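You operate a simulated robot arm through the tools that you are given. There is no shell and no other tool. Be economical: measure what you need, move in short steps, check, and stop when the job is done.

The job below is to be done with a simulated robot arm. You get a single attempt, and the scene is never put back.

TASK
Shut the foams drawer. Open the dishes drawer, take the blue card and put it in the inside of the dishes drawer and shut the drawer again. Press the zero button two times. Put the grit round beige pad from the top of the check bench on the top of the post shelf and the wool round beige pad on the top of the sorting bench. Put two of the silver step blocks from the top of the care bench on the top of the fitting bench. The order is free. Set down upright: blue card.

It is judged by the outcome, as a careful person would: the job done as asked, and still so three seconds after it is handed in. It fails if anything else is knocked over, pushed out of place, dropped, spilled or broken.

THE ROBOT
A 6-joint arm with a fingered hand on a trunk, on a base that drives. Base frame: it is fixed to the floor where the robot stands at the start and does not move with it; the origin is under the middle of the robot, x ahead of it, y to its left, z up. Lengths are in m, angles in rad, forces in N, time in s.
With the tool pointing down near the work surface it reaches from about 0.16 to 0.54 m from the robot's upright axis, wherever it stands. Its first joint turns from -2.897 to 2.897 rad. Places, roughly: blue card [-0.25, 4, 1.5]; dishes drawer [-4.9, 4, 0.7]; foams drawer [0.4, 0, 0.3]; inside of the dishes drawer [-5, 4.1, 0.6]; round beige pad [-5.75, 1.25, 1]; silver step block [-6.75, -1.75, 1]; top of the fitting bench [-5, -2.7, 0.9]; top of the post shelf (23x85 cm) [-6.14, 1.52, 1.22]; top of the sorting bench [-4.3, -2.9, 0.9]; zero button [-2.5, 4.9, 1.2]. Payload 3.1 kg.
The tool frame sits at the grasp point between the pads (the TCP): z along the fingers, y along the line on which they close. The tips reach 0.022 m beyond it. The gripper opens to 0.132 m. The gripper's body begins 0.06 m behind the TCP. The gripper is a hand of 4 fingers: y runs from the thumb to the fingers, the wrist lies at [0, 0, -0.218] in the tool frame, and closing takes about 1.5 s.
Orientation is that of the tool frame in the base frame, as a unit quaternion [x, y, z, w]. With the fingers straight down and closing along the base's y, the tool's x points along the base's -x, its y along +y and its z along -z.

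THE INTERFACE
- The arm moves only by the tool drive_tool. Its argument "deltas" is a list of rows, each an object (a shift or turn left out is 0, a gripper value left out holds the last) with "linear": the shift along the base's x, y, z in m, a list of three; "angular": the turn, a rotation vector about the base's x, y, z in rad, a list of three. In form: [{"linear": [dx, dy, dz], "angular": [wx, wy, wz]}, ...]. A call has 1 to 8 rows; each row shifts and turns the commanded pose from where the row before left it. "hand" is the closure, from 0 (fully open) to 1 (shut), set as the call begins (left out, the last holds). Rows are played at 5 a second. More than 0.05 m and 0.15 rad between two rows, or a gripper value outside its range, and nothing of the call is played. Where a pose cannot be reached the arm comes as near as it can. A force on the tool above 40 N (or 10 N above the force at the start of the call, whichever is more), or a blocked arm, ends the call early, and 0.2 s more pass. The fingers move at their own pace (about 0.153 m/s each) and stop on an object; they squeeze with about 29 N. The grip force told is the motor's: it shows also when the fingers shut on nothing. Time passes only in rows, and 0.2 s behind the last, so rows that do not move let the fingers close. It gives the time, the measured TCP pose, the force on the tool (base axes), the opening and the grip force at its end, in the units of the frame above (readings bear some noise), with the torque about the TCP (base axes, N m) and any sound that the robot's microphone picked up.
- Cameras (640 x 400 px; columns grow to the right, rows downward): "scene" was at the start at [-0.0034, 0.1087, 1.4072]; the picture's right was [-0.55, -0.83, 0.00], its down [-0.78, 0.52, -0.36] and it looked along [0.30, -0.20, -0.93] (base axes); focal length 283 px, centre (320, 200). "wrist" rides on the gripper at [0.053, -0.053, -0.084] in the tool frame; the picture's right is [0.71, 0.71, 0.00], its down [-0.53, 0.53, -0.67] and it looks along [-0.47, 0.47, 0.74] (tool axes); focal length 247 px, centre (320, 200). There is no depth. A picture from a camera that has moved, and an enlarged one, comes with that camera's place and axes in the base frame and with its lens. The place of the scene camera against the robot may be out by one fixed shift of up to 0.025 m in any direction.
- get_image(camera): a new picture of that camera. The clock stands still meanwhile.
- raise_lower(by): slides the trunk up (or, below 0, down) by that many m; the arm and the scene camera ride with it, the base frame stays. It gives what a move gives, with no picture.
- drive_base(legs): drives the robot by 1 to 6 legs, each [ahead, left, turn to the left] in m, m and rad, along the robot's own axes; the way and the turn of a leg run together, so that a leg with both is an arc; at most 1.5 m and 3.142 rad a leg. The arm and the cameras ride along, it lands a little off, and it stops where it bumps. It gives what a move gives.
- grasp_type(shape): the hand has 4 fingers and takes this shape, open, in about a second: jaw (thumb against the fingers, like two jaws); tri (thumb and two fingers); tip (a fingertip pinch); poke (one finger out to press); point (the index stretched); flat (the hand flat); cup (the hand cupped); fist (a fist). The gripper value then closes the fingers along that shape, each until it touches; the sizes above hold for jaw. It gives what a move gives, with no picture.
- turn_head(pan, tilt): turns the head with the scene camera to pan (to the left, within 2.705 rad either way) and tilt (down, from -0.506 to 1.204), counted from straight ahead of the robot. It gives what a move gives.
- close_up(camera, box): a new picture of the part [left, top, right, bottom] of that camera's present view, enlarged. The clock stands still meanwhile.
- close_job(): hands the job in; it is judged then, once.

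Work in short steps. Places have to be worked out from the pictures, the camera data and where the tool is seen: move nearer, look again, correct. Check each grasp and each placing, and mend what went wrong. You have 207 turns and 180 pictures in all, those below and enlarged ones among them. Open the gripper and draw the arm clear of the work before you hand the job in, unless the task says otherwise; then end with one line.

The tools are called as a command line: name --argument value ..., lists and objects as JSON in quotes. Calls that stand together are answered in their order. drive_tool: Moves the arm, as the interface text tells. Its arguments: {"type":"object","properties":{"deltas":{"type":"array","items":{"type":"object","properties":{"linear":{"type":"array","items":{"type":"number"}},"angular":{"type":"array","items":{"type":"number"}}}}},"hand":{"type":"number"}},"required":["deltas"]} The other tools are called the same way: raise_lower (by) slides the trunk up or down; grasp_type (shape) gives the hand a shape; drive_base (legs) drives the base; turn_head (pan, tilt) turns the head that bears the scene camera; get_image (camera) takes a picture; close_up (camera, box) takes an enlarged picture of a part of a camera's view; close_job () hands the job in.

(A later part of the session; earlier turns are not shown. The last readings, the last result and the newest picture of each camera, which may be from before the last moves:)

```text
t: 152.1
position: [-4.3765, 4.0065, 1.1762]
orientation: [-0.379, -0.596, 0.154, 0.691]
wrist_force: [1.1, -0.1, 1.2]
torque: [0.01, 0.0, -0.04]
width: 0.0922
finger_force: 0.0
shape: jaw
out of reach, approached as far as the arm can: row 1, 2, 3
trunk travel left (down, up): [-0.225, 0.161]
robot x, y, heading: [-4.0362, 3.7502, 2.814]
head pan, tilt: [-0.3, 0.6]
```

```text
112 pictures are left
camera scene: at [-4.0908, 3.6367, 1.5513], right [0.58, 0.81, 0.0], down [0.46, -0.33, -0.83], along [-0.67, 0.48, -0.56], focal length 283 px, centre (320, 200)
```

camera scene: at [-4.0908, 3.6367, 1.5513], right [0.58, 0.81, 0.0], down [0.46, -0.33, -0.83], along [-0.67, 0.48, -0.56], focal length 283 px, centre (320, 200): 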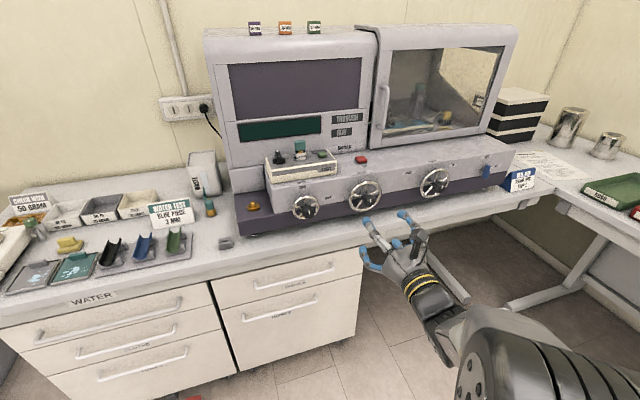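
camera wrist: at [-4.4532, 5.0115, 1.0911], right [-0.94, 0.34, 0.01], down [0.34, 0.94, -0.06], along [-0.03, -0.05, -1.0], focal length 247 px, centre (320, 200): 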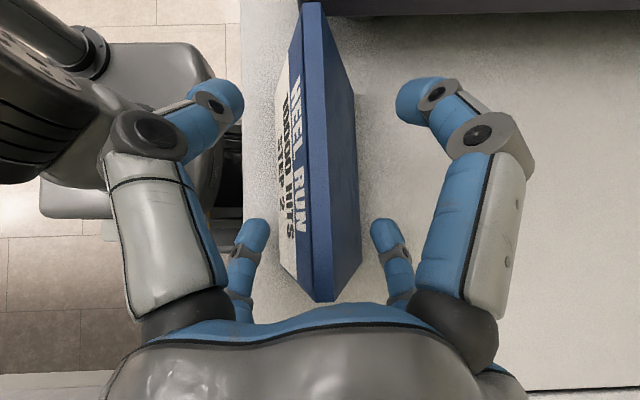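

The tool now points exactly forward horizontally with fingers diagonal. I lower trunk, shift left 0.135 and down to handle height.

raise_lower --by -0.22

drive_tool --deltas '[{"linear": [-0.0061, -0.0182, -0.038]}, {"linear": [-0.0061, -0.0182, -0.038]}, {"linear": [-0.0061, -0.0182, -0.038]}, {"linear": [-0.0061, -0.0182, -0.038]}, {"linear": [-0.0061, -0.0182, -0.038]}, {"linear": [-0.0061, -0.0182, -0.038]}, {"linear": [-0.0061, -0.0182, -0.038]}, {}]'

get_image --camera "wrist"

get_image --camera "scene"

```text
t: 154.4
position: [-4.3758, 4.0059, 0.957]
orientation: [-0.379, -0.596, 0.154, 0.691]
wrist_force: [-0.9, -0.4, 0.8]
torque: [0.02, 0.01, 0.02]
width: 0.0925
finger_force: 0.0
shape: jaw
trunk travel left (down, up): [-0.005, 0.381]
robot x, y, heading: [-4.0383, 3.7513, 2.816]
head pan, tilt: [-0.3, 0.6]
```

```text
t: 156.2
position: [-4.4223, 3.939, 0.6943]
orientation: [-0.376, -0.596, 0.157, 0.692]
wrist_force: [0.2, -0.9, 0.9]
torque: [0.0, 0.03, 0.0]
width: 0.0925
finger_force: 0.1
shape: jaw
out of reach, approached as far as the arm can: row 1, 2, 3, 6, 7
trunk travel left (down, up): [-0.005, 0.381]
robot x, y, heading: [-4.0407, 3.7551, 2.82]
head pan, tilt: [-0.3, 0.6]
```

```text
111 pictures are left
camera wrist: at [-4.3433, 3.9111, 0.7689], right [0.33, 0.94, 0.0], down [0.63, -0.22, -0.75], along [-0.7, 0.25, -0.66], focal length 247 px, centre (320, 200)
```

wrist: 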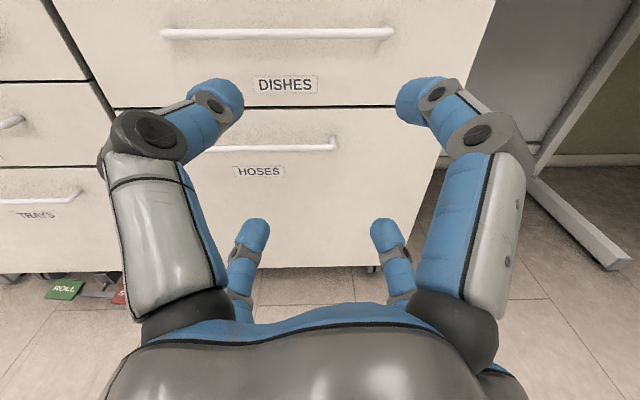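

```text
110 pictures are left
camera scene: at [-4.091, 3.6364, 1.3319], right [0.58, 0.81, 0.0], down [0.46, -0.33, -0.82], along [-0.67, 0.48, -0.57], focal length 283 px, centre (320, 200)
```

scene: 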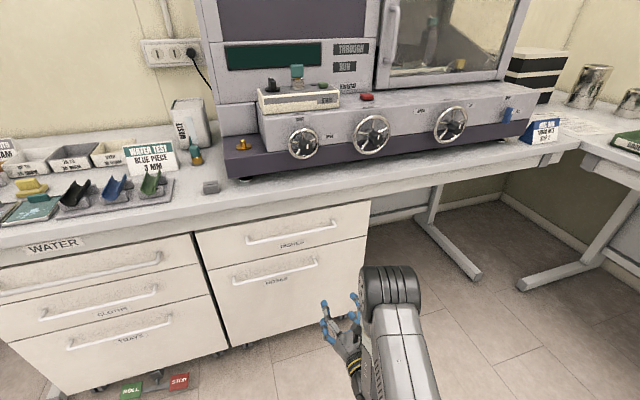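

The handle is at z≈0.715, 5 cm left of the TCP. I adjust and drive forward 0.2 m, then recheck.

drive_tool --deltas '[{"linear": [-0.008, -0.0237, 0.011]}, {"linear": [-0.008, -0.0237, 0.011]}, {}]'

drive_base --legs '[[0.2, 0, 0]]'

get_image --camera "wrist"

get_image --camera "scene"

```text
t: 157.1
position: [-4.411, 3.9299, 0.7121]
orientation: [-0.376, -0.597, 0.158, 0.691]
wrist_force: [0.2, 0.1, -0.3]
torque: [0.0, -0.02, -0.01]
width: 0.092
finger_force: 0.0
shape: jaw
out of reach, approached as far as the arm can: row 1, 2
trunk travel left (down, up): [-0.005, 0.381]
robot x, y, heading: [-4.0401, 3.7525, 2.821]
head pan, tilt: [-0.3, 0.6]
```

```text
t: 158.7
position: [-4.6057, 3.9932, 0.7115]
orientation: [-0.375, -0.598, 0.157, 0.691]
wrist_force: [-0.6, 0.0, -0.1]
torque: [-0.01, 0.02, -0.02]
width: 0.0922
finger_force: 0.0
shape: jaw
trunk travel left (down, up): [-0.005, 0.381]
robot x, y, heading: [-4.2337, 3.8152, 2.815]
head pan, tilt: [-0.3, 0.6]
```

```text
109 pictures are left
camera wrist: at [-4.5263, 3.9659, 0.7852], right [0.33, 0.94, 0.0], down [0.63, -0.22, -0.75], along [-0.71, 0.24, -0.67], focal length 247 px, centre (320, 200)
```

wrist: 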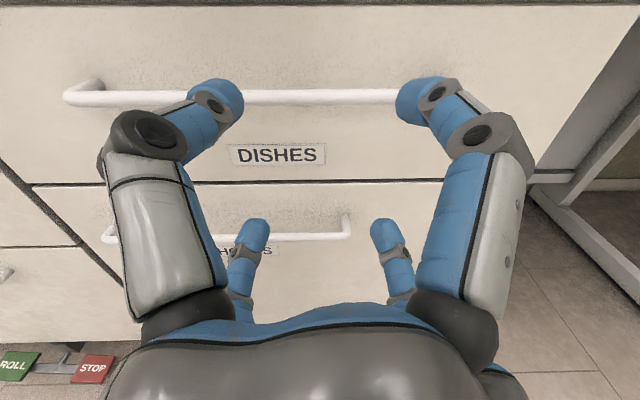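

```text
108 pictures are left
camera scene: at [-4.2851, 3.7011, 1.3318], right [0.58, 0.81, 0.0], down [0.46, -0.33, -0.82], along [-0.67, 0.48, -0.57], focal length 283 px, centre (320, 200)
```

scene: 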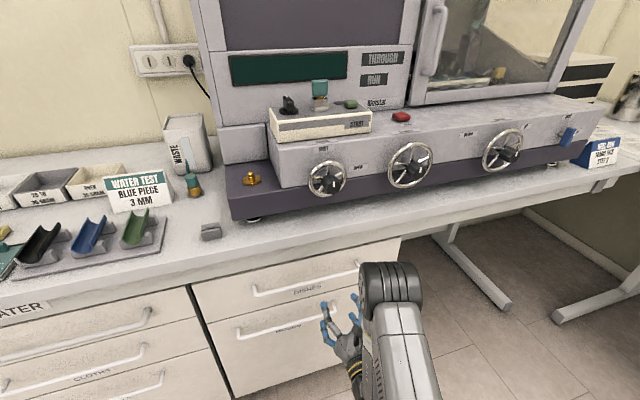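

Triangulating gives the bar at b≈-5.74, z≈0.721; the bar should pass between upper and lower fingers. I raise 8 mm and advance 0.085 m.

drive_tool --deltas '[{"linear": [0, 0, 0.008]}, {}]'

drive_base --legs '[[0.075, 0, 0]]'

get_image --camera "wrist"

```text
t: 159.3
position: [-4.6064, 3.9944, 0.7201]
orientation: [-0.374, -0.598, 0.159, 0.691]
wrist_force: [0.3, 1.1, 0.0]
torque: [-0.01, 0.03, -0.01]
width: 0.0923
finger_force: 0.0
shape: jaw
trunk travel left (down, up): [-0.005, 0.381]
robot x, y, heading: [-4.2325, 3.8173, 2.82]
head pan, tilt: [-0.3, 0.6]
```

```text
t: 160.3
position: [-4.678, 4.0182, 0.7186]
orientation: [-0.375, -0.598, 0.158, 0.691]
wrist_force: [-0.9, 0.0, -0.4]
torque: [0.0, 0.0, -0.04]
width: 0.092
finger_force: 0.0
shape: jaw
trunk travel left (down, up): [-0.005, 0.381]
robot x, y, heading: [-4.3029, 3.8399, 2.82]
head pan, tilt: [-0.3, 0.6]
```

```text
107 pictures are left
camera wrist: at [-4.598, 3.9897, 0.7929], right [0.33, 0.94, 0.0], down [0.63, -0.22, -0.75], along [-0.71, 0.24, -0.67], focal length 247 px, centre (320, 200)
```

wrist: 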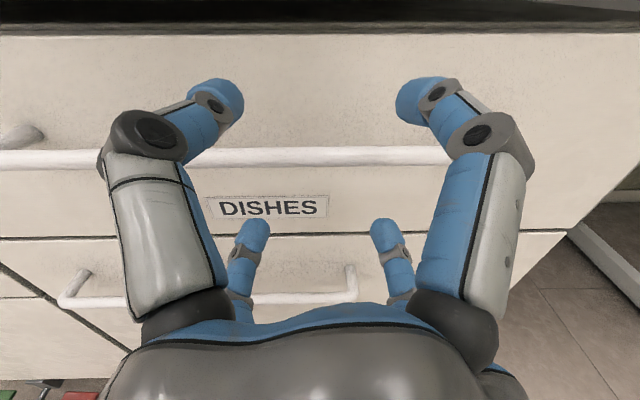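

The bar is 3 cm beyond the TCP, between upper and lower fingers. Advance 2.5 cm, then close.

drive_base --legs '[[0.025, 0, 0]]'

drive_tool --deltas '[{}, {}, {}, {}, {}, {}, {}]' --hand 1

get_image --camera "wrist"

```text
t: 161.1
position: [-4.7019, 4.0244, 0.7189]
orientation: [-0.376, -0.598, 0.159, 0.69]
wrist_force: [-0.2, -0.3, -0.2]
torque: [0.01, -0.01, 0.02]
width: 0.0922
finger_force: 0.0
shape: jaw
trunk travel left (down, up): [-0.005, 0.381]
robot x, y, heading: [-4.3292, 3.8458, 2.819]
head pan, tilt: [-0.3, 0.6]
```

```text
t: 162.7
position: [-4.7019, 4.0262, 0.7194]
orientation: [-0.375, -0.598, 0.158, 0.691]
wrist_force: [-4.3, 1.5, 0.6]
torque: [0.01, 0.01, -0.03]
width: 0.0129
finger_force: 29.0
shape: jaw
trunk travel left (down, up): [-0.005, 0.381]
robot x, y, heading: [-4.3266, 3.8462, 2.821]
head pan, tilt: [-0.3, 0.6]
```

```text
106 pictures are left
camera wrist: at [-4.6218, 3.9975, 0.793], right [0.33, 0.94, 0.0], down [0.63, -0.22, -0.75], along [-0.71, 0.24, -0.66], focal length 247 px, centre (320, 200)
```

wrist: 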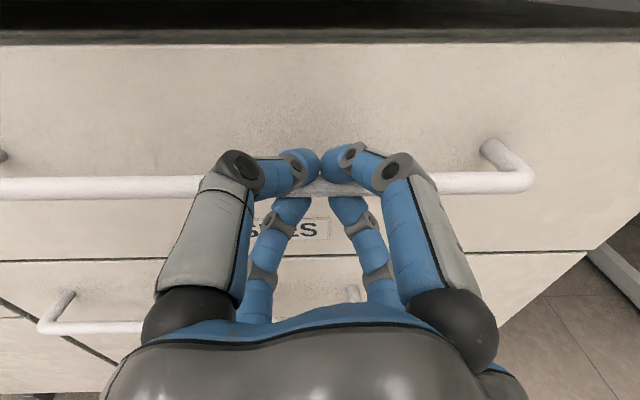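

The bar is gripped. I pull the drawer out by driving back 0.28 m.

drive_base --legs '[[-0.28, 0, 0]]'

turn_head --pan 0.0 --tilt 0.9

get_image --camera "scene"

get_image --camera "wrist"

```text
t: 164.7
position: [-4.4358, 3.9365, 0.7194]
orientation: [-0.374, -0.598, 0.159, 0.691]
wrist_force: [5.1, 17.5, -0.3]
torque: [0.07, -0.02, -0.25]
width: 0.0128
finger_force: 29.5
shape: jaw
trunk travel left (down, up): [-0.005, 0.381]
robot x, y, heading: [-4.0651, 3.7585, 2.822]
head pan, tilt: [-0.3, 0.6]
```

```text
t: 165.5
position: [-4.4347, 3.9374, 0.72]
orientation: [-0.375, -0.598, 0.16, 0.691]
wrist_force: [2.4, 11.8, -1.6]
torque: [0.01, -0.09, -0.17]
width: 0.0127
finger_force: 29.4
shape: jaw
trunk travel left (down, up): [-0.005, 0.381]
robot x, y, heading: [-4.0632, 3.7568, 2.823]
head pan, tilt: [0.0, 0.901]
```

```text
105 pictures are left
camera scene: at [-4.1122, 3.6185, 1.3073], right [0.31, 0.95, 0.0], down [0.74, -0.25, -0.62], along [-0.59, 0.19, -0.78], focal length 283 px, centre (320, 200)
```

scene: 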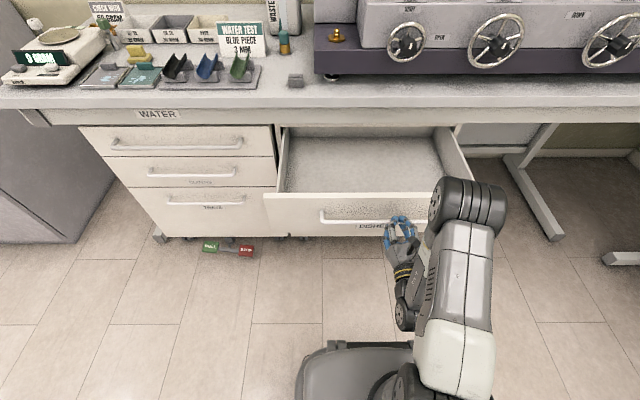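

```text
104 pictures are left
camera wrist: at [-4.3547, 3.91, 0.793], right [0.33, 0.94, 0.0], down [0.63, -0.22, -0.75], along [-0.71, 0.24, -0.66], focal length 247 px, centre (320, 200)
```

wrist: 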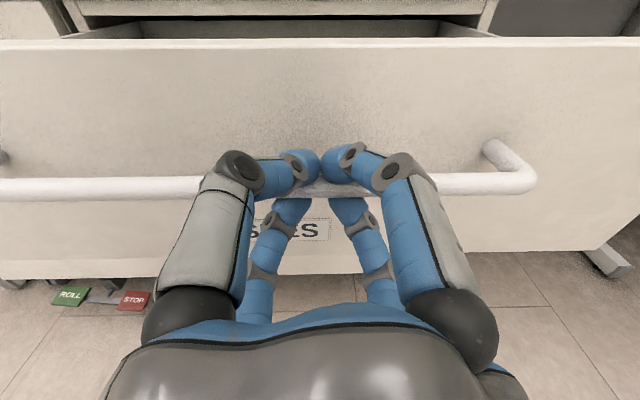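

Drawer open ~0.27 m and empty. I release the handle, and back away.

drive_tool --deltas '[{}, {}, {}, {}]' --hand 0.3

drive_base --legs '[[-0.3, 0, 0]]'

raise_lower --by 0.3

get_image --camera "scene"

```text
t: 166.5
position: [-4.4359, 3.9369, 0.7199]
orientation: [-0.374, -0.598, 0.159, 0.691]
wrist_force: [0.6, 0.2, -0.4]
torque: [0.04, -0.03, 0.01]
width: 0.0919
finger_force: 0.0
shape: jaw
trunk travel left (down, up): [-0.005, 0.381]
robot x, y, heading: [-4.063, 3.7558, 2.82]
head pan, tilt: [0.0, 0.901]
```

```text
t: 168.5
position: [-4.1573, 3.8445, 0.7198]
orientation: [-0.374, -0.598, 0.159, 0.691]
wrist_force: [-0.4, 1.0, -0.1]
torque: [-0.01, -0.02, 0.02]
width: 0.0919
finger_force: 0.0
shape: jaw
trunk travel left (down, up): [-0.005, 0.381]
robot x, y, heading: [-3.783, 3.6674, 2.822]
head pan, tilt: [0.0, 0.901]
```

```text
t: 171.5
position: [-4.1583, 3.8451, 1.0184]
orientation: [-0.374, -0.598, 0.16, 0.691]
wrist_force: [-0.4, -0.2, 0.0]
torque: [0.02, -0.03, 0.03]
width: 0.0922
finger_force: 0.2
shape: jaw
trunk travel left (down, up): [-0.305, 0.081]
robot x, y, heading: [-3.7838, 3.6711, 2.824]
head pan, tilt: [0.0, 0.901]
```

```text
103 pictures are left
camera scene: at [-3.8346, 3.5257, 1.6066], right [0.31, 0.95, 0.0], down [0.74, -0.24, -0.62], along [-0.59, 0.19, -0.78], focal length 283 px, centre (320, 200)
```

scene: 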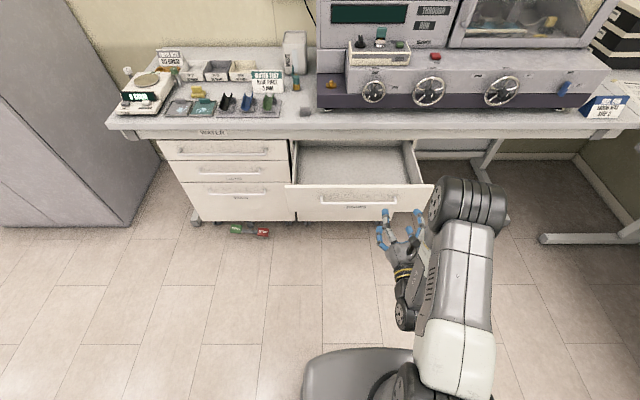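

Drawer interior spans roughly a 2.0–2.54, b −5.54 to the counter edge −5.735. Now I reorient the tool to straight down, camera on the right side.

drive_tool --deltas '[{"angular": [-0.0451, -0.1355, 0]}, {"angular": [-0.0451, -0.1355, 0]}, {"angular": [-0.0451, -0.1355, 0]}, {"angular": [-0.0451, -0.1355, 0]}, {"angular": [-0.0451, -0.1355, 0]}, {"angular": [-0.0451, -0.1355, 0]}, {"angular": [-0.0451, -0.1355, 0]}, {"angular": [-0.0451, -0.1355, 0]}]'

drive_tool --deltas '[{"angular": [-0.0451, -0.1355, 0]}, {"angular": [-0.0451, -0.1355, 0]}, {"angular": [-0.0451, -0.1355, 0]}, {"angular": [0, 0, -0.143]}, {"angular": [0, 0, -0.143]}, {"angular": [0, 0, -0.143]}, {"angular": [0, 0, -0.143]}, {"angular": [0, 0, -0.143]}]'

drive_tool --deltas '[{"angular": [0, 0, -0.143]}, {"angular": [0, 0, -0.143]}, {"angular": [0, 0, -0.143]}, {"angular": [0, 0, -0.143]}, {"angular": [0, 0, -0.143]}, {"angular": [0, 0, -0.143]}, {}]'

```text
t: 173.3
position: [-4.1622, 3.852, 1.015]
orientation: [0.505, 0.823, -0.07, -0.251]
wrist_force: [0.1, -0.1, -0.1]
torque: [-0.02, 0.0, 0.05]
width: 0.0924
finger_force: 0.2
shape: jaw
out of reach, approached as far as the arm can: row 2, 3, 8
trunk travel left (down, up): [-0.305, 0.081]
robot x, y, heading: [-3.7842, 3.6695, 2.827]
head pan, tilt: [0.0, 0.901]
```

```text
t: 175.1
position: [-4.1654, 3.8528, 1.0161]
orientation: [0.784, 0.615, -0.02, -0.087]
wrist_force: [0.1, 0.1, -0.1]
torque: [0.01, 0.01, -0.01]
width: 0.0923
finger_force: 0.1
shape: jaw
out of reach, approached as far as the arm can: row 1, 8
trunk travel left (down, up): [-0.305, 0.081]
robot x, y, heading: [-3.7834, 3.671, 2.827]
head pan, tilt: [0.0, 0.901]
```

```text
t: 176.7
position: [-4.0021, 3.9983, 0.9912]
orientation: [0.96, 0.265, -0.048, -0.081]
wrist_force: [0.4, -0.3, 0.1]
torque: [0.03, 0.0, -0.02]
width: 0.0923
finger_force: 0.1
shape: jaw
out of reach, approached as far as the arm can: row 1, 2, 3, 4, 5, 6
trunk travel left (down, up): [-0.305, 0.081]
robot x, y, heading: [-3.7857, 3.67, 2.827]
head pan, tilt: [0.0, 0.901]
```

The arm reached a limit near the end; tool is down within 11°, camera right. I level it and bring it back in front.

drive_tool --deltas '[{"linear": [-0.04, -0.01, 0.01], "angular": [-0.065, -0.067, 0]}, {"linear": [-0.04, -0.01, 0.01], "angular": [-0.065, -0.067, 0]}, {"linear": [-0.03, -0.03, 0]}, {"linear": [-0.03, -0.03, 0]}, {}]'

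get_image --camera "wrist"

```text
t: 177.9
position: [-4.0157, 3.9691, 0.9815]
orientation: [0.956, 0.289, -0.044, 0.005]
wrist_force: [-0.3, 0.5, 0.0]
torque: [-0.01, 0.0, -0.01]
width: 0.092
finger_force: 0.0
shape: jaw
out of reach, approached as far as the arm can: row 1, 2, 3, 4
trunk travel left (down, up): [-0.305, 0.081]
robot x, y, heading: [-3.7851, 3.6666, 2.827]
head pan, tilt: [0.0, 0.901]
```

```text
102 pictures are left
camera wrist: at [-3.9939, 4.045, 1.0609], right [0.98, -0.2, -0.07], down [-0.09, -0.71, 0.7], along [-0.19, -0.68, -0.71], focal length 247 px, centre (320, 200)
```

wrist: 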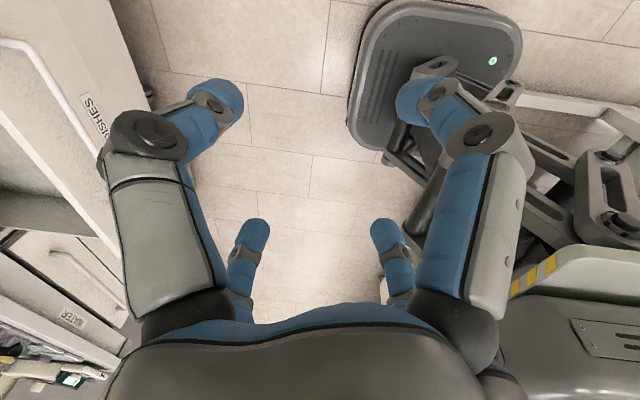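

The joint limit blocks this side. I rotate the other way: back through "camera ahead" to "camera left", recentering the TCP.

drive_tool --deltas '[{"angular": [0, 0, 0.145]}, {"angular": [0, 0, 0.145]}, {"angular": [0, 0, 0.145]}, {"angular": [0, 0, 0.145]}, {"linear": [-0.03, -0.03, 0.005], "angular": [0, 0, 0.145]}, {"linear": [-0.03, -0.03, 0.005], "angular": [0, 0, 0.145]}, {"linear": [-0.03, -0.03, 0.005], "angular": [0, 0, 0.145]}, {"linear": [-0.03, -0.03, 0.005], "angular": [0, 0, 0.145]}]'

drive_tool --deltas '[{"angular": [0, 0, 0.145]}, {"angular": [0, 0, 0.145]}, {"angular": [0, 0, 0.145]}, {"angular": [0, 0, 0.145]}, {"angular": [0, 0, 0.145]}, {"angular": [0, 0, 0.145]}, {"angular": [0, 0, 0.145]}, {"angular": [0, 0, 0.145]}]'

drive_tool --deltas '[{"angular": [0, 0, 0.145]}, {"angular": [0, 0, 0.145]}, {"angular": [0, 0, 0.145]}, {"angular": [0, 0, 0.145]}, {"angular": [0, 0, 0.145]}, {"angular": [0, 0, 0.145]}, {}]'

get_image --camera "wrist"

```text
t: 179.7
position: [-4.1385, 3.8486, 1.0011]
orientation: [0.647, 0.762, -0.02, 0.019]
wrist_force: [-0.2, -0.1, -0.5]
torque: [0.02, -0.02, 0.01]
width: 0.0923
finger_force: 0.1
shape: jaw
trunk travel left (down, up): [-0.305, 0.081]
robot x, y, heading: [-3.7857, 3.6645, 2.823]
head pan, tilt: [0.0, 0.901]
```

```text
t: 181.5
position: [-4.1383, 3.8492, 1.001]
orientation: [0.124, 0.992, -0.008, 0.027]
wrist_force: [0.4, 0.8, 0.1]
torque: [0.02, 0.02, -0.01]
width: 0.0922
finger_force: 0.0
shape: jaw
trunk travel left (down, up): [-0.305, 0.081]
robot x, y, heading: [-3.7834, 3.6692, 2.825]
head pan, tilt: [0.0, 0.901]
```

```text
t: 183.1
position: [-4.1362, 3.8489, 1.0019]
orientation: [-0.307, 0.951, 0.004, 0.028]
wrist_force: [-0.8, 0.1, -0.7]
torque: [-0.01, 0.02, -0.02]
width: 0.0924
finger_force: 0.1
shape: jaw
trunk travel left (down, up): [-0.305, 0.081]
robot x, y, heading: [-3.7845, 3.6701, 2.827]
head pan, tilt: [0.0, 0.901]
```

```text
101 pictures are left
camera wrist: at [-4.153, 3.7722, 1.0814], right [-0.99, 0.16, -0.05], down [0.09, 0.72, 0.69], along [0.14, 0.68, -0.72], focal length 247 px, centre (320, 200)
```

wrist: 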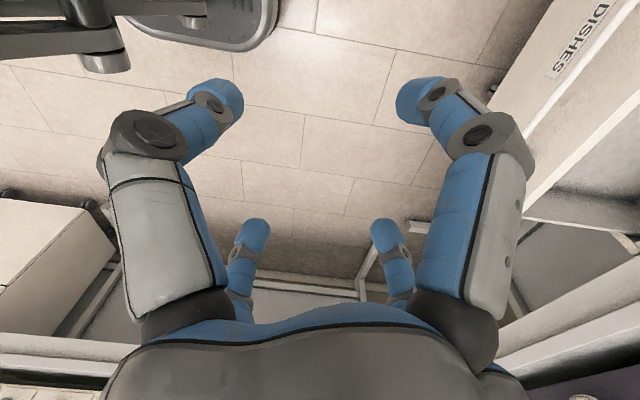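

Camera is left now; I continue to "camera back" (towards me), which is nearer the neutral pose, and level the tool.

drive_tool --deltas '[{"angular": [-0.025, 0.051, 0.1]}, {"angular": [0, 0, 0.145]}, {"angular": [0, 0, 0.145]}, {"angular": [0, 0, 0.145]}, {"angular": [0, 0, 0.145]}, {"angular": [0, 0, 0.145]}, {"angular": [0, 0, 0.145]}, {"angular": [0, 0, 0.145]}]'

drive_tool --deltas '[{"angular": [0, 0, 0.145]}, {"angular": [0, 0, 0.145]}, {}]'

drive_base --legs '[[0, -0.95, 0]]'

turn_head --pan -0.2 --tilt 0.6

get_image --camera "scene"

```text
t: 184.9
position: [-4.1369, 3.8487, 1.0005]
orientation: [0.764, -0.645, -0.001, 0.001]
wrist_force: [-0.8, -1.3, 0.3]
torque: [0.0, 0.01, 0.02]
width: 0.0924
finger_force: 0.0
shape: jaw
trunk travel left (down, up): [-0.305, 0.081]
robot x, y, heading: [-3.7819, 3.6679, 2.82]
head pan, tilt: [0.0, 0.901]
```

```text
t: 185.7
position: [-4.137, 3.8483, 1.0011]
orientation: [0.849, -0.529, -0.001, 0.002]
wrist_force: [0.1, 0.9, 0.7]
torque: [0.0, -0.02, -0.01]
width: 0.0924
finger_force: 0.0
shape: jaw
trunk travel left (down, up): [-0.305, 0.081]
robot x, y, heading: [-3.7837, 3.6684, 2.824]
head pan, tilt: [0.0, 0.901]
```

```text
t: 190.7
position: [-3.8473, 4.754, 1.0015]
orientation: [0.852, -0.524, 0.0, 0.002]
wrist_force: [0.6, -0.4, -0.1]
torque: [0.0, -0.03, -0.01]
width: 0.0922
finger_force: 0.0
shape: jaw
trunk travel left (down, up): [-0.305, 0.081]
robot x, y, heading: [-3.4898, 4.5792, 2.836]
head pan, tilt: [0.0, 0.901]
```

```text
t: 191.5
position: [-3.848, 4.7541, 1.001]
orientation: [0.852, -0.524, -0.001, 0.001]
wrist_force: [0.5, -0.7, -0.5]
torque: [-0.04, 0.01, 0.0]
width: 0.0921
finger_force: 0.1
shape: jaw
trunk travel left (down, up): [-0.305, 0.081]
robot x, y, heading: [-3.4901, 4.5771, 2.833]
head pan, tilt: [-0.201, 0.6]
```

```text
100 pictures are left
camera scene: at [-3.5464, 4.454, 1.6312], right [0.48, 0.88, 0.0], down [0.49, -0.27, -0.82], along [-0.72, 0.4, -0.57], focal length 283 px, centre (320, 200)
```

scene: 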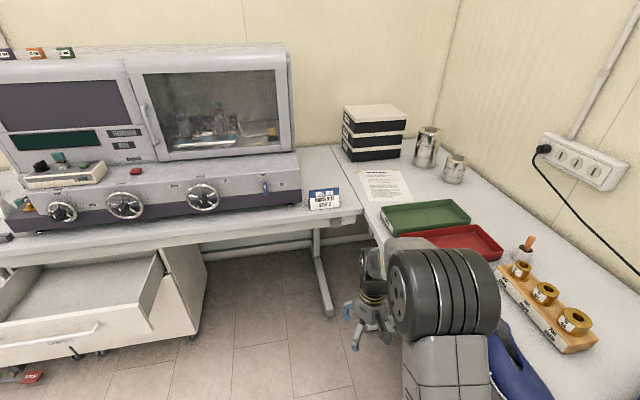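

Tool is down with camera toward me; card stands at (325,200). I raise the hand and drive forward 0.6 m.

drive_tool --deltas '[{"linear": [0, 0, 0.04]}, {"linear": [0.01, 0.028, 0.04]}, {}]' --hand 0.1

drive_base --legs '[[0.62, 0, -0.017]]'

get_image --camera "wrist"

get_image --camera "scene"

```text
t: 192.3
position: [-3.8364, 4.782, 1.0826]
orientation: [0.851, -0.524, -0.001, 0.0]
wrist_force: [0.5, -0.2, -0.1]
torque: [0.01, 0.01, 0.01]
width: 0.1188
finger_force: 0.1
shape: jaw
trunk travel left (down, up): [-0.305, 0.081]
robot x, y, heading: [-3.4928, 4.5768, 2.837]
head pan, tilt: [-0.201, 0.6]
```

```text
t: 195.8
position: [-4.4378, 4.9928, 1.0813]
orientation: [0.845, -0.535, -0.001, 0.001]
wrist_force: [0.0, 0.4, 0.6]
torque: [-0.04, -0.02, -0.01]
width: 0.1187
finger_force: 0.1
shape: jaw
trunk travel left (down, up): [-0.305, 0.081]
robot x, y, heading: [-4.0988, 4.7802, 2.81]
head pan, tilt: [-0.201, 0.6]
```

```text
99 pictures are left
camera wrist: at [-4.3662, 4.9668, 1.164], right [-0.34, -0.94, 0.0], down [-0.7, 0.25, 0.67], along [-0.63, 0.23, -0.74], focal length 247 px, centre (320, 200)
```

wrist: 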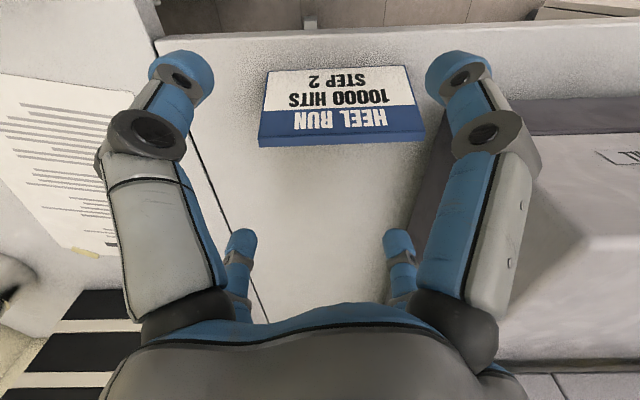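

```text
98 pictures are left
camera scene: at [-4.1578, 4.6569, 1.6312], right [0.51, 0.86, 0.0], down [0.49, -0.29, -0.82], along [-0.71, 0.42, -0.57], focal length 283 px, centre (320, 200)
```

scene: 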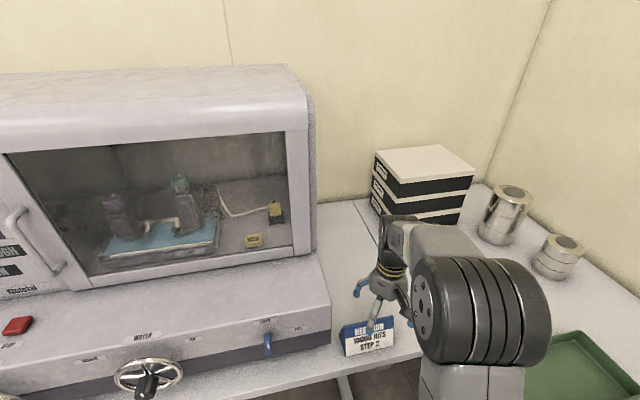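

The card's ridge centre is at ≈[-4.466, 4.986]; yaw matches. I shift over it (slightly right to keep clear of the machine) and descend partway.

drive_tool --deltas '[{"linear": [-0.023, 0.006, 0]}, {"linear": [0, 0, -0.03]}, {"linear": [0, 0, -0.03]}, {}]' --hand 0.05

get_image --camera "wrist"

close_up --camera "scene" --box '[300, 210, 480, 380]'

```text
t: 196.8
position: [-4.4608, 4.999, 1.0222]
orientation: [0.844, -0.537, 0.0, 0.002]
wrist_force: [0.7, -0.7, -0.2]
torque: [-0.01, 0.0, -0.02]
width: 0.1255
finger_force: 0.0
shape: jaw
trunk travel left (down, up): [-0.305, 0.081]
robot x, y, heading: [-4.102, 4.781, 2.807]
head pan, tilt: [-0.201, 0.6]
```

```text
97 pictures are left
camera wrist: at [-4.3885, 4.9727, 1.1035], right [-0.34, -0.94, 0.0], down [-0.7, 0.25, 0.67], along [-0.63, 0.23, -0.74], focal length 247 px, centre (320, 200)
```

wrist: 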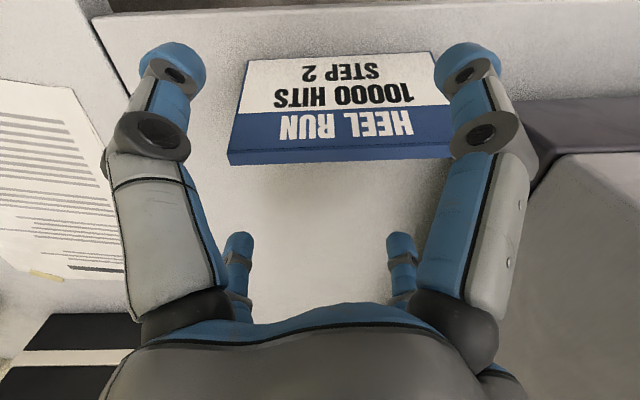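

```text
2.35 times, centred on (390, 295) of scene
camera zoom: at [-4.1568, 4.6565, 1.6313], right [0.51, 0.86, 0.0], down [0.49, -0.29, -0.83], along [-0.71, 0.42, -0.56], focal length 666 px, centre (155, -24)
```

zoom: 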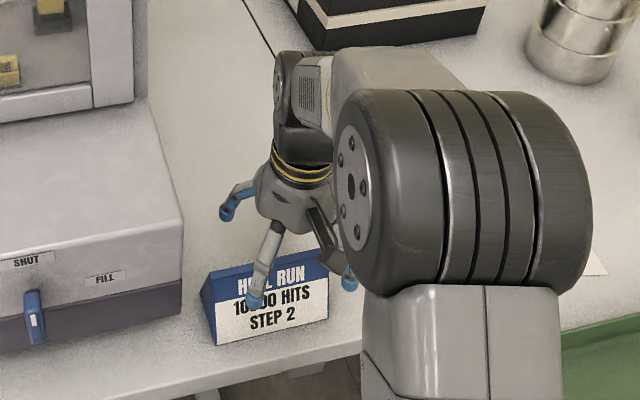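

Well straddled. I descend to z≈0.947 and close.

drive_tool --deltas '[{"linear": [0, 0, -0.025]}, {"linear": [0, 0, -0.025]}, {"linear": [0, 0, -0.025]}, {}]'

drive_tool --deltas '[{}, {}, {}, {}, {}, {}, {}]' --hand 1

get_image --camera "wrist"

```text
t: 197.8
position: [-4.4595, 4.9988, 0.9458]
orientation: [0.844, -0.536, -0.002, 0.001]
wrist_force: [-0.1, 0.2, -0.2]
torque: [0.01, -0.03, -0.02]
width: 0.1253
finger_force: 0.0
shape: jaw
trunk travel left (down, up): [-0.305, 0.081]
robot x, y, heading: [-4.0997, 4.78, 2.808]
head pan, tilt: [-0.201, 0.6]
```

```text
t: 199.4
position: [-4.4597, 4.9978, 0.9468]
orientation: [0.844, -0.537, -0.001, 0.001]
wrist_force: [-1.1, 2.0, 11.7]
torque: [0.07, 0.15, 0.0]
width: 0.0593
finger_force: 29.5
shape: jaw
trunk travel left (down, up): [-0.305, 0.081]
robot x, y, heading: [-4.1034, 4.7763, 2.805]
head pan, tilt: [-0.201, 0.6]
```

```text
95 pictures are left
camera wrist: at [-4.3882, 4.9722, 1.029], right [-0.34, -0.94, 0.0], down [-0.7, 0.25, 0.67], along [-0.63, 0.23, -0.74], focal length 247 px, centre (320, 200)
```

wrist: 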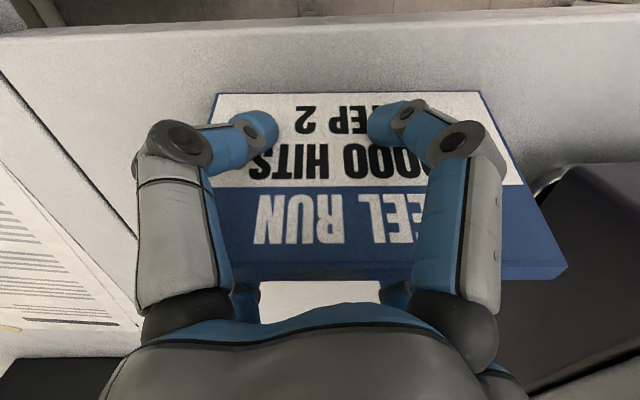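

Gripped with all four fingers. I lift and check.

drive_tool --deltas '[{"linear": [0, 0, 0.03]}, {"linear": [0, 0, 0.03]}, {"linear": [0, 0, 0.03]}, {"linear": [0, 0, 0.03]}, {}]'

get_image --camera "wrist"

close_up --camera "scene" --box '[300, 210, 480, 380]'

```text
t: 200.6
position: [-4.4594, 4.9987, 1.0684]
orientation: [0.844, -0.536, -0.001, 0.002]
wrist_force: [0.2, -0.4, 0.3]
torque: [0.02, 0.0, -0.01]
width: 0.0343
finger_force: 28.5
shape: jaw
trunk travel left (down, up): [-0.305, 0.081]
robot x, y, heading: [-4.0999, 4.7764, 2.809]
head pan, tilt: [-0.201, 0.6]
```

```text
94 pictures are left
camera wrist: at [-4.3884, 4.9731, 1.1502], right [-0.34, -0.94, 0.0], down [-0.7, 0.25, 0.67], along [-0.63, 0.23, -0.74], focal length 247 px, centre (320, 200)
```

wrist: 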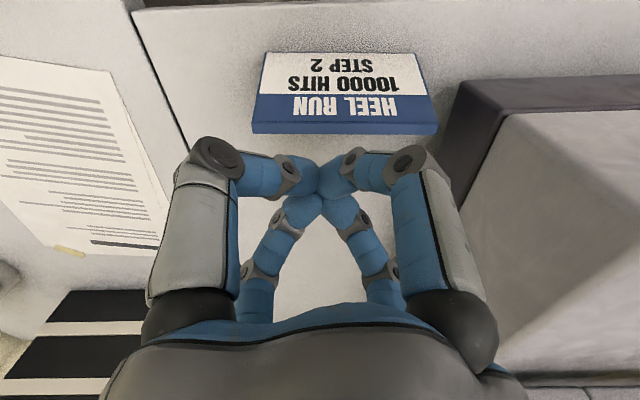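

```text
2.35 times, centred on (390, 295) of scene
camera zoom: at [-4.1575, 4.6569, 1.6312], right [0.51, 0.86, 0.0], down [0.49, -0.29, -0.82], along [-0.71, 0.42, -0.57], focal length 666 px, centre (155, -24)
```

zoom: 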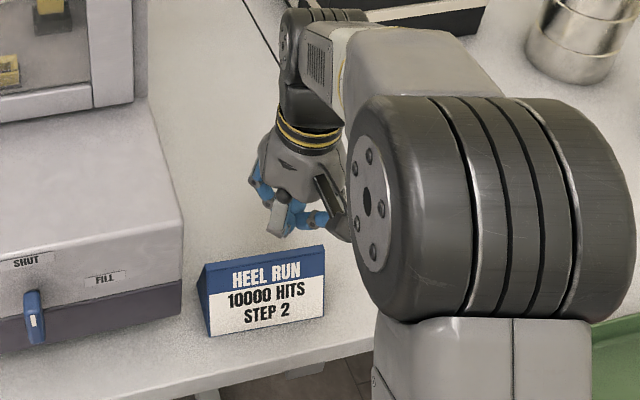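

It slipped off the wedge-shaped card (still standing fine). The 45° side-tilted grip held before, so I use that again; the wide drawer allows it too. I raise and re-tilt.

drive_tool --deltas '[{"linear": [0, 0, 0.03]}, {"linear": [0, 0, 0.02]}, {"angular": [-0.124, 0.043, 0]}, {"angular": [-0.124, 0.043, 0]}, {"angular": [-0.124, 0.043, 0]}, {"angular": [-0.124, 0.043, 0]}, {"angular": [-0.124, 0.043, 0]}, {"angular": [-0.124, 0.043, 0]}]' --hand 0.25

drive_tool --deltas '[{}, {}]'

get_image --camera "wrist"

close_up --camera "scene" --box '[280, 190, 520, 380]'

```text
t: 202.4
position: [-4.46, 4.9987, 1.1173]
orientation: [0.779, -0.495, 0.087, 0.376]
wrist_force: [1.3, 0.2, -0.2]
torque: [-0.02, -0.01, 0.01]
width: 0.099
finger_force: 0.0
shape: jaw
trunk travel left (down, up): [-0.305, 0.081]
robot x, y, heading: [-4.101, 4.7796, 2.815]
head pan, tilt: [-0.201, 0.6]
```

```text
t: 203.0
position: [-4.4612, 4.9975, 1.117]
orientation: [0.779, -0.495, 0.089, 0.374]
wrist_force: [-0.3, -0.9, -0.8]
torque: [0.02, 0.0, 0.01]
width: 0.0988
finger_force: 0.0
shape: jaw
trunk travel left (down, up): [-0.305, 0.081]
robot x, y, heading: [-4.0986, 4.7758, 2.811]
head pan, tilt: [-0.201, 0.6]
```

```text
92 pictures are left
camera wrist: at [-4.3692, 5.0288, 1.1754], right [-0.24, -0.66, 0.71], down [-0.54, 0.7, 0.47], along [-0.8, -0.27, -0.53], focal length 247 px, centre (320, 200)
```

wrist: 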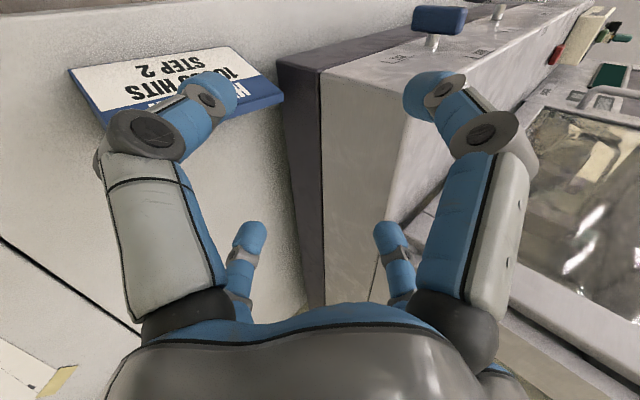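

```text
2.11 times, centred on (400, 285) of scene
camera zoom: at [-4.1572, 4.6566, 1.6312], right [0.51, 0.86, 0.0], down [0.49, -0.29, -0.83], along [-0.71, 0.42, -0.56], focal length 596 px, centre (152, 21)
```

zoom: 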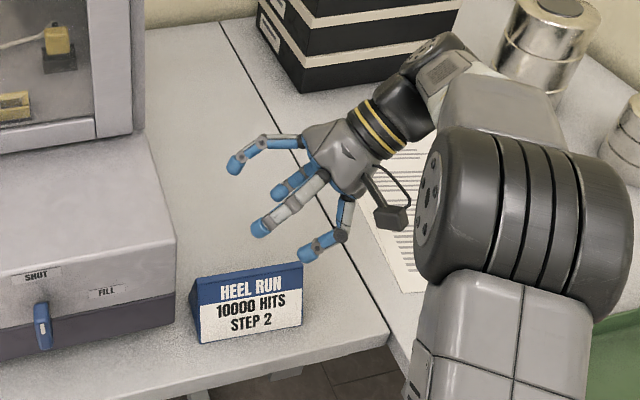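

Ready. I shift 6 mm ahead and descend over the card.

drive_tool --deltas '[{"linear": [-0.006, 0.001, -0.03]}, {"linear": [0, 0, -0.03]}, {"linear": [0, 0, -0.03]}, {"linear": [0, 0, -0.025]}, {"linear": [0, 0, -0.02]}, {}]'

get_image --camera "wrist"

close_up --camera "scene" --box '[280, 190, 520, 380]'

```text
t: 204.4
position: [-4.467, 4.9998, 0.9811]
orientation: [0.779, -0.496, 0.087, 0.375]
wrist_force: [-0.2, -0.1, -0.4]
torque: [-0.02, 0.0, 0.02]
width: 0.0988
finger_force: 0.0
shape: jaw
trunk travel left (down, up): [-0.305, 0.081]
robot x, y, heading: [-4.1001, 4.7803, 2.808]
head pan, tilt: [-0.201, 0.6]
```

```text
90 pictures are left
camera wrist: at [-4.3756, 5.0305, 1.0401], right [-0.24, -0.66, 0.71], down [-0.54, 0.7, 0.47], along [-0.8, -0.27, -0.53], focal length 247 px, centre (320, 200)
```

wrist: 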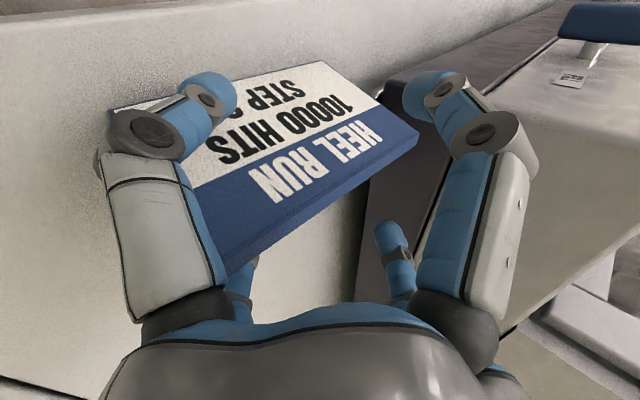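

```text
2.11 times, centred on (400, 285) of scene
camera zoom: at [-4.1571, 4.6566, 1.6313], right [0.51, 0.86, 0.0], down [0.49, -0.29, -0.83], along [-0.71, 0.42, -0.56], focal length 596 px, centre (152, 21)
```

zoom: 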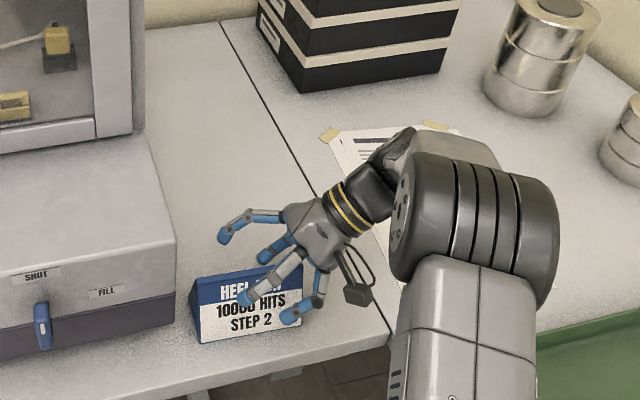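

Straddled. Partly close, lower 1.5 cm, then close fully.

drive_tool --deltas '[{}, {}, {"linear": [0, 0, -0.008]}, {"linear": [0, 0, -0.007]}, {}]' --hand 0.48

drive_tool --deltas '[{}, {}, {}, {}, {}, {}, {}]' --hand 1

drive_tool --deltas '[{"linear": [0, 0, 0.015]}, {"linear": [0, 0, 0.015]}, {}]'

close_up --camera "scene" --box '[280, 190, 520, 380]'

```text
t: 205.6
position: [-4.4664, 4.9993, 0.9664]
orientation: [0.779, -0.495, 0.087, 0.375]
wrist_force: [-0.8, 0.3, -0.3]
torque: [0.03, -0.01, 0.03]
width: 0.0692
finger_force: 0.0
shape: jaw
trunk travel left (down, up): [-0.305, 0.081]
robot x, y, heading: [-4.1017, 4.7789, 2.805]
head pan, tilt: [-0.201, 0.6]
```

```text
t: 207.2
position: [-4.4671, 4.9989, 0.9676]
orientation: [0.779, -0.496, 0.087, 0.374]
wrist_force: [-2.6, 0.8, 9.5]
torque: [0.15, 0.49, 0.05]
width: 0.0432
finger_force: 28.9
shape: jaw
trunk travel left (down, up): [-0.305, 0.081]
robot x, y, heading: [-4.0989, 4.7815, 2.809]
head pan, tilt: [-0.201, 0.6]
```

```text
t: 208.0
position: [-4.4657, 4.9987, 0.9976]
orientation: [0.779, -0.495, 0.088, 0.375]
wrist_force: [-0.5, -0.1, -0.2]
torque: [-0.01, 0.0, 0.06]
width: 0.0428
finger_force: 29.0
shape: jaw
trunk travel left (down, up): [-0.305, 0.081]
robot x, y, heading: [-4.0959, 4.776, 2.808]
head pan, tilt: [-0.201, 0.6]
```

```text
2.11 times, centred on (400, 285) of scene
camera zoom: at [-4.1573, 4.6569, 1.6312], right [0.51, 0.86, 0.0], down [0.49, -0.29, -0.82], along [-0.71, 0.42, -0.57], focal length 596 px, centre (152, 21)
```

zoom: 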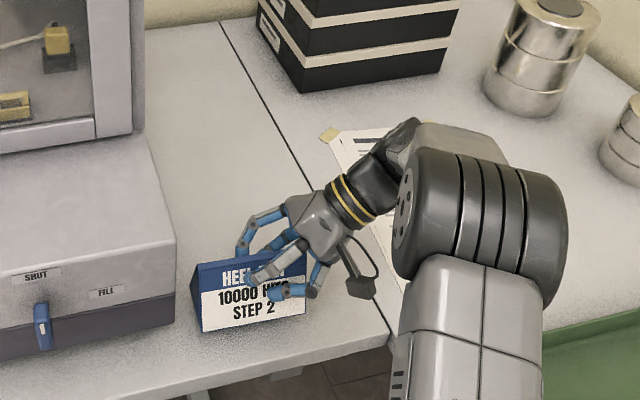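

Held and stable. I raise slightly, back off, and go left to the open drawer.

drive_tool --deltas '[{"linear": [0, 0, 0.025]}, {"linear": [0, 0, 0.025]}, {}]'

drive_base --legs '[[-0.42, 0, 0], [0, 1.09, 0]]'

turn_head --pan 0.0 --tilt 0.8

get_image --camera "scene"

```text
t: 208.8
position: [-4.4681, 5.0, 1.0463]
orientation: [0.779, -0.496, 0.088, 0.374]
wrist_force: [0.1, 0.1, 0.2]
torque: [-0.01, 0.02, -0.02]
width: 0.0429
finger_force: 29.1
shape: jaw
trunk travel left (down, up): [-0.305, 0.081]
robot x, y, heading: [-4.0997, 4.7794, 2.805]
head pan, tilt: [-0.201, 0.6]
```

```text
t: 216.6
position: [-4.42, 3.8304, 1.0467]
orientation: [0.783, -0.49, 0.09, 0.373]
wrist_force: [0.1, -0.6, 0.2]
torque: [0.06, 0.03, 0.05]
width: 0.0429
finger_force: 29.0
shape: jaw
trunk travel left (down, up): [-0.305, 0.081]
robot x, y, heading: [-4.0541, 3.6155, 2.825]
head pan, tilt: [-0.201, 0.6]
```

```text
t: 217.3
position: [-4.4224, 3.8301, 1.0461]
orientation: [0.782, -0.49, 0.09, 0.374]
wrist_force: [0.3, 0.4, -0.5]
torque: [0.05, -0.01, 0.01]
width: 0.0428
finger_force: 29.8
shape: jaw
trunk travel left (down, up): [-0.305, 0.081]
robot x, y, heading: [-4.0515, 3.6148, 2.822]
head pan, tilt: [0.0, 0.799]
```

```text
87 pictures are left
camera scene: at [-4.1073, 3.4736, 1.6144], right [0.32, 0.95, 0.0], down [0.68, -0.23, -0.7], along [-0.66, 0.22, -0.72], focal length 283 px, centre (320, 200)
```

scene: 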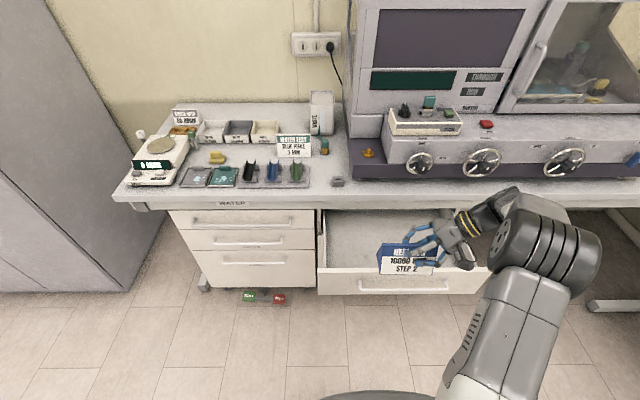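

The card is in line; I drive ahead 0.2 m so it's over the drawer interior, then view.

drive_base --legs '[[0.2, 0, 0]]'

turn_head --pan 0.0 --tilt 1.0

get_image --camera "scene"

get_image --camera "wrist"

```text
t: 218.9
position: [-4.6105, 3.8932, 1.0457]
orientation: [0.782, -0.491, 0.09, 0.373]
wrist_force: [0.1, -1.2, 0.8]
torque: [0.0, -0.01, 0.02]
width: 0.0425
finger_force: 29.7
shape: jaw
trunk travel left (down, up): [-0.305, 0.081]
robot x, y, heading: [-4.2413, 3.6776, 2.819]
head pan, tilt: [0.0, 0.799]
```

```text
t: 219.6
position: [-4.61, 3.8926, 1.0466]
orientation: [0.782, -0.491, 0.088, 0.374]
wrist_force: [0.9, -0.5, -0.2]
torque: [0.02, 0.0, -0.01]
width: 0.0425
finger_force: 28.6
shape: jaw
trunk travel left (down, up): [-0.305, 0.081]
robot x, y, heading: [-4.2406, 3.6775, 2.821]
head pan, tilt: [0.0, 1.0]
```

```text
86 pictures are left
camera scene: at [-4.2846, 3.5321, 1.5993], right [0.31, 0.95, 0.0], down [0.8, -0.26, -0.54], along [-0.51, 0.17, -0.84], focal length 283 px, centre (320, 200)
```

scene: 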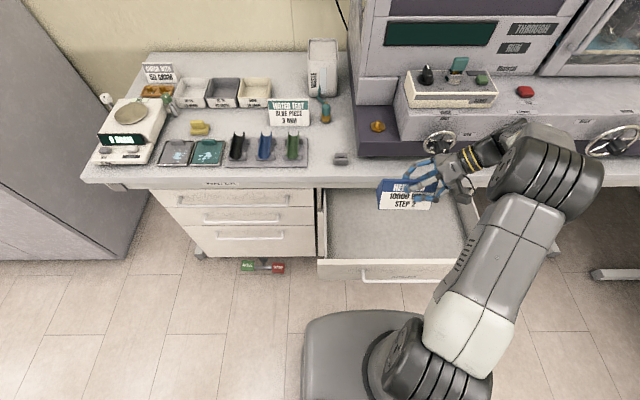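

```text
85 pictures are left
camera wrist: at [-4.5186, 3.9244, 1.1052], right [-0.23, -0.66, 0.71], down [-0.55, 0.69, 0.47], along [-0.8, -0.28, -0.53], focal length 247 px, centre (320, 200)
```

wrist: 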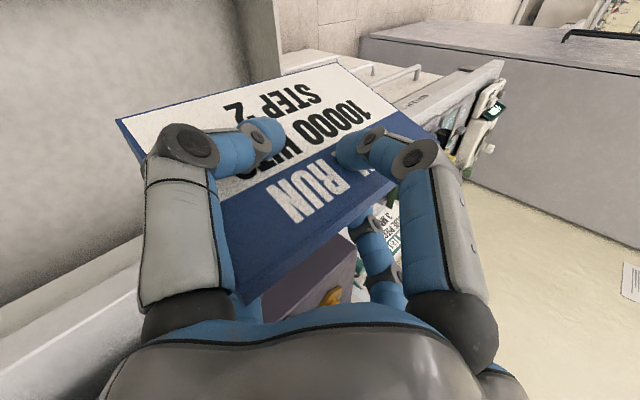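

Card is between drawer front (−5.50) and counter edge (−5.72). I lower by trunk 0.25 and look.

raise_lower --by -0.25

get_image --camera "scene"

get_image --camera "wrist"

```text
t: 222.2
position: [-4.6102, 3.8943, 0.796]
orientation: [0.782, -0.49, 0.091, 0.374]
wrist_force: [0.5, -0.2, 0.1]
torque: [0.0, -0.02, -0.02]
width: 0.0428
finger_force: 29.1
shape: jaw
trunk travel left (down, up): [-0.055, 0.331]
robot x, y, heading: [-4.238, 3.6756, 2.824]
head pan, tilt: [0.0, 1.0]
```

```text
84 pictures are left
camera scene: at [-4.2848, 3.5322, 1.3488], right [0.31, 0.95, 0.0], down [0.8, -0.27, -0.54], along [-0.51, 0.17, -0.84], focal length 283 px, centre (320, 200)
```

scene: 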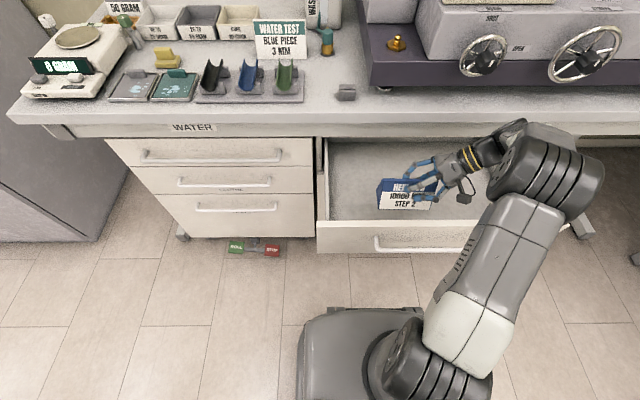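

```text
83 pictures are left
camera wrist: at [-4.5188, 3.9245, 0.8547], right [-0.23, -0.66, 0.71], down [-0.55, 0.69, 0.47], along [-0.8, -0.28, -0.53], focal length 247 px, centre (320, 200)
```

wrist: 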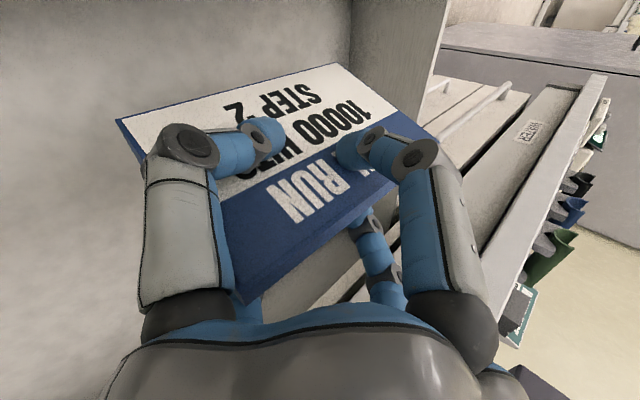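

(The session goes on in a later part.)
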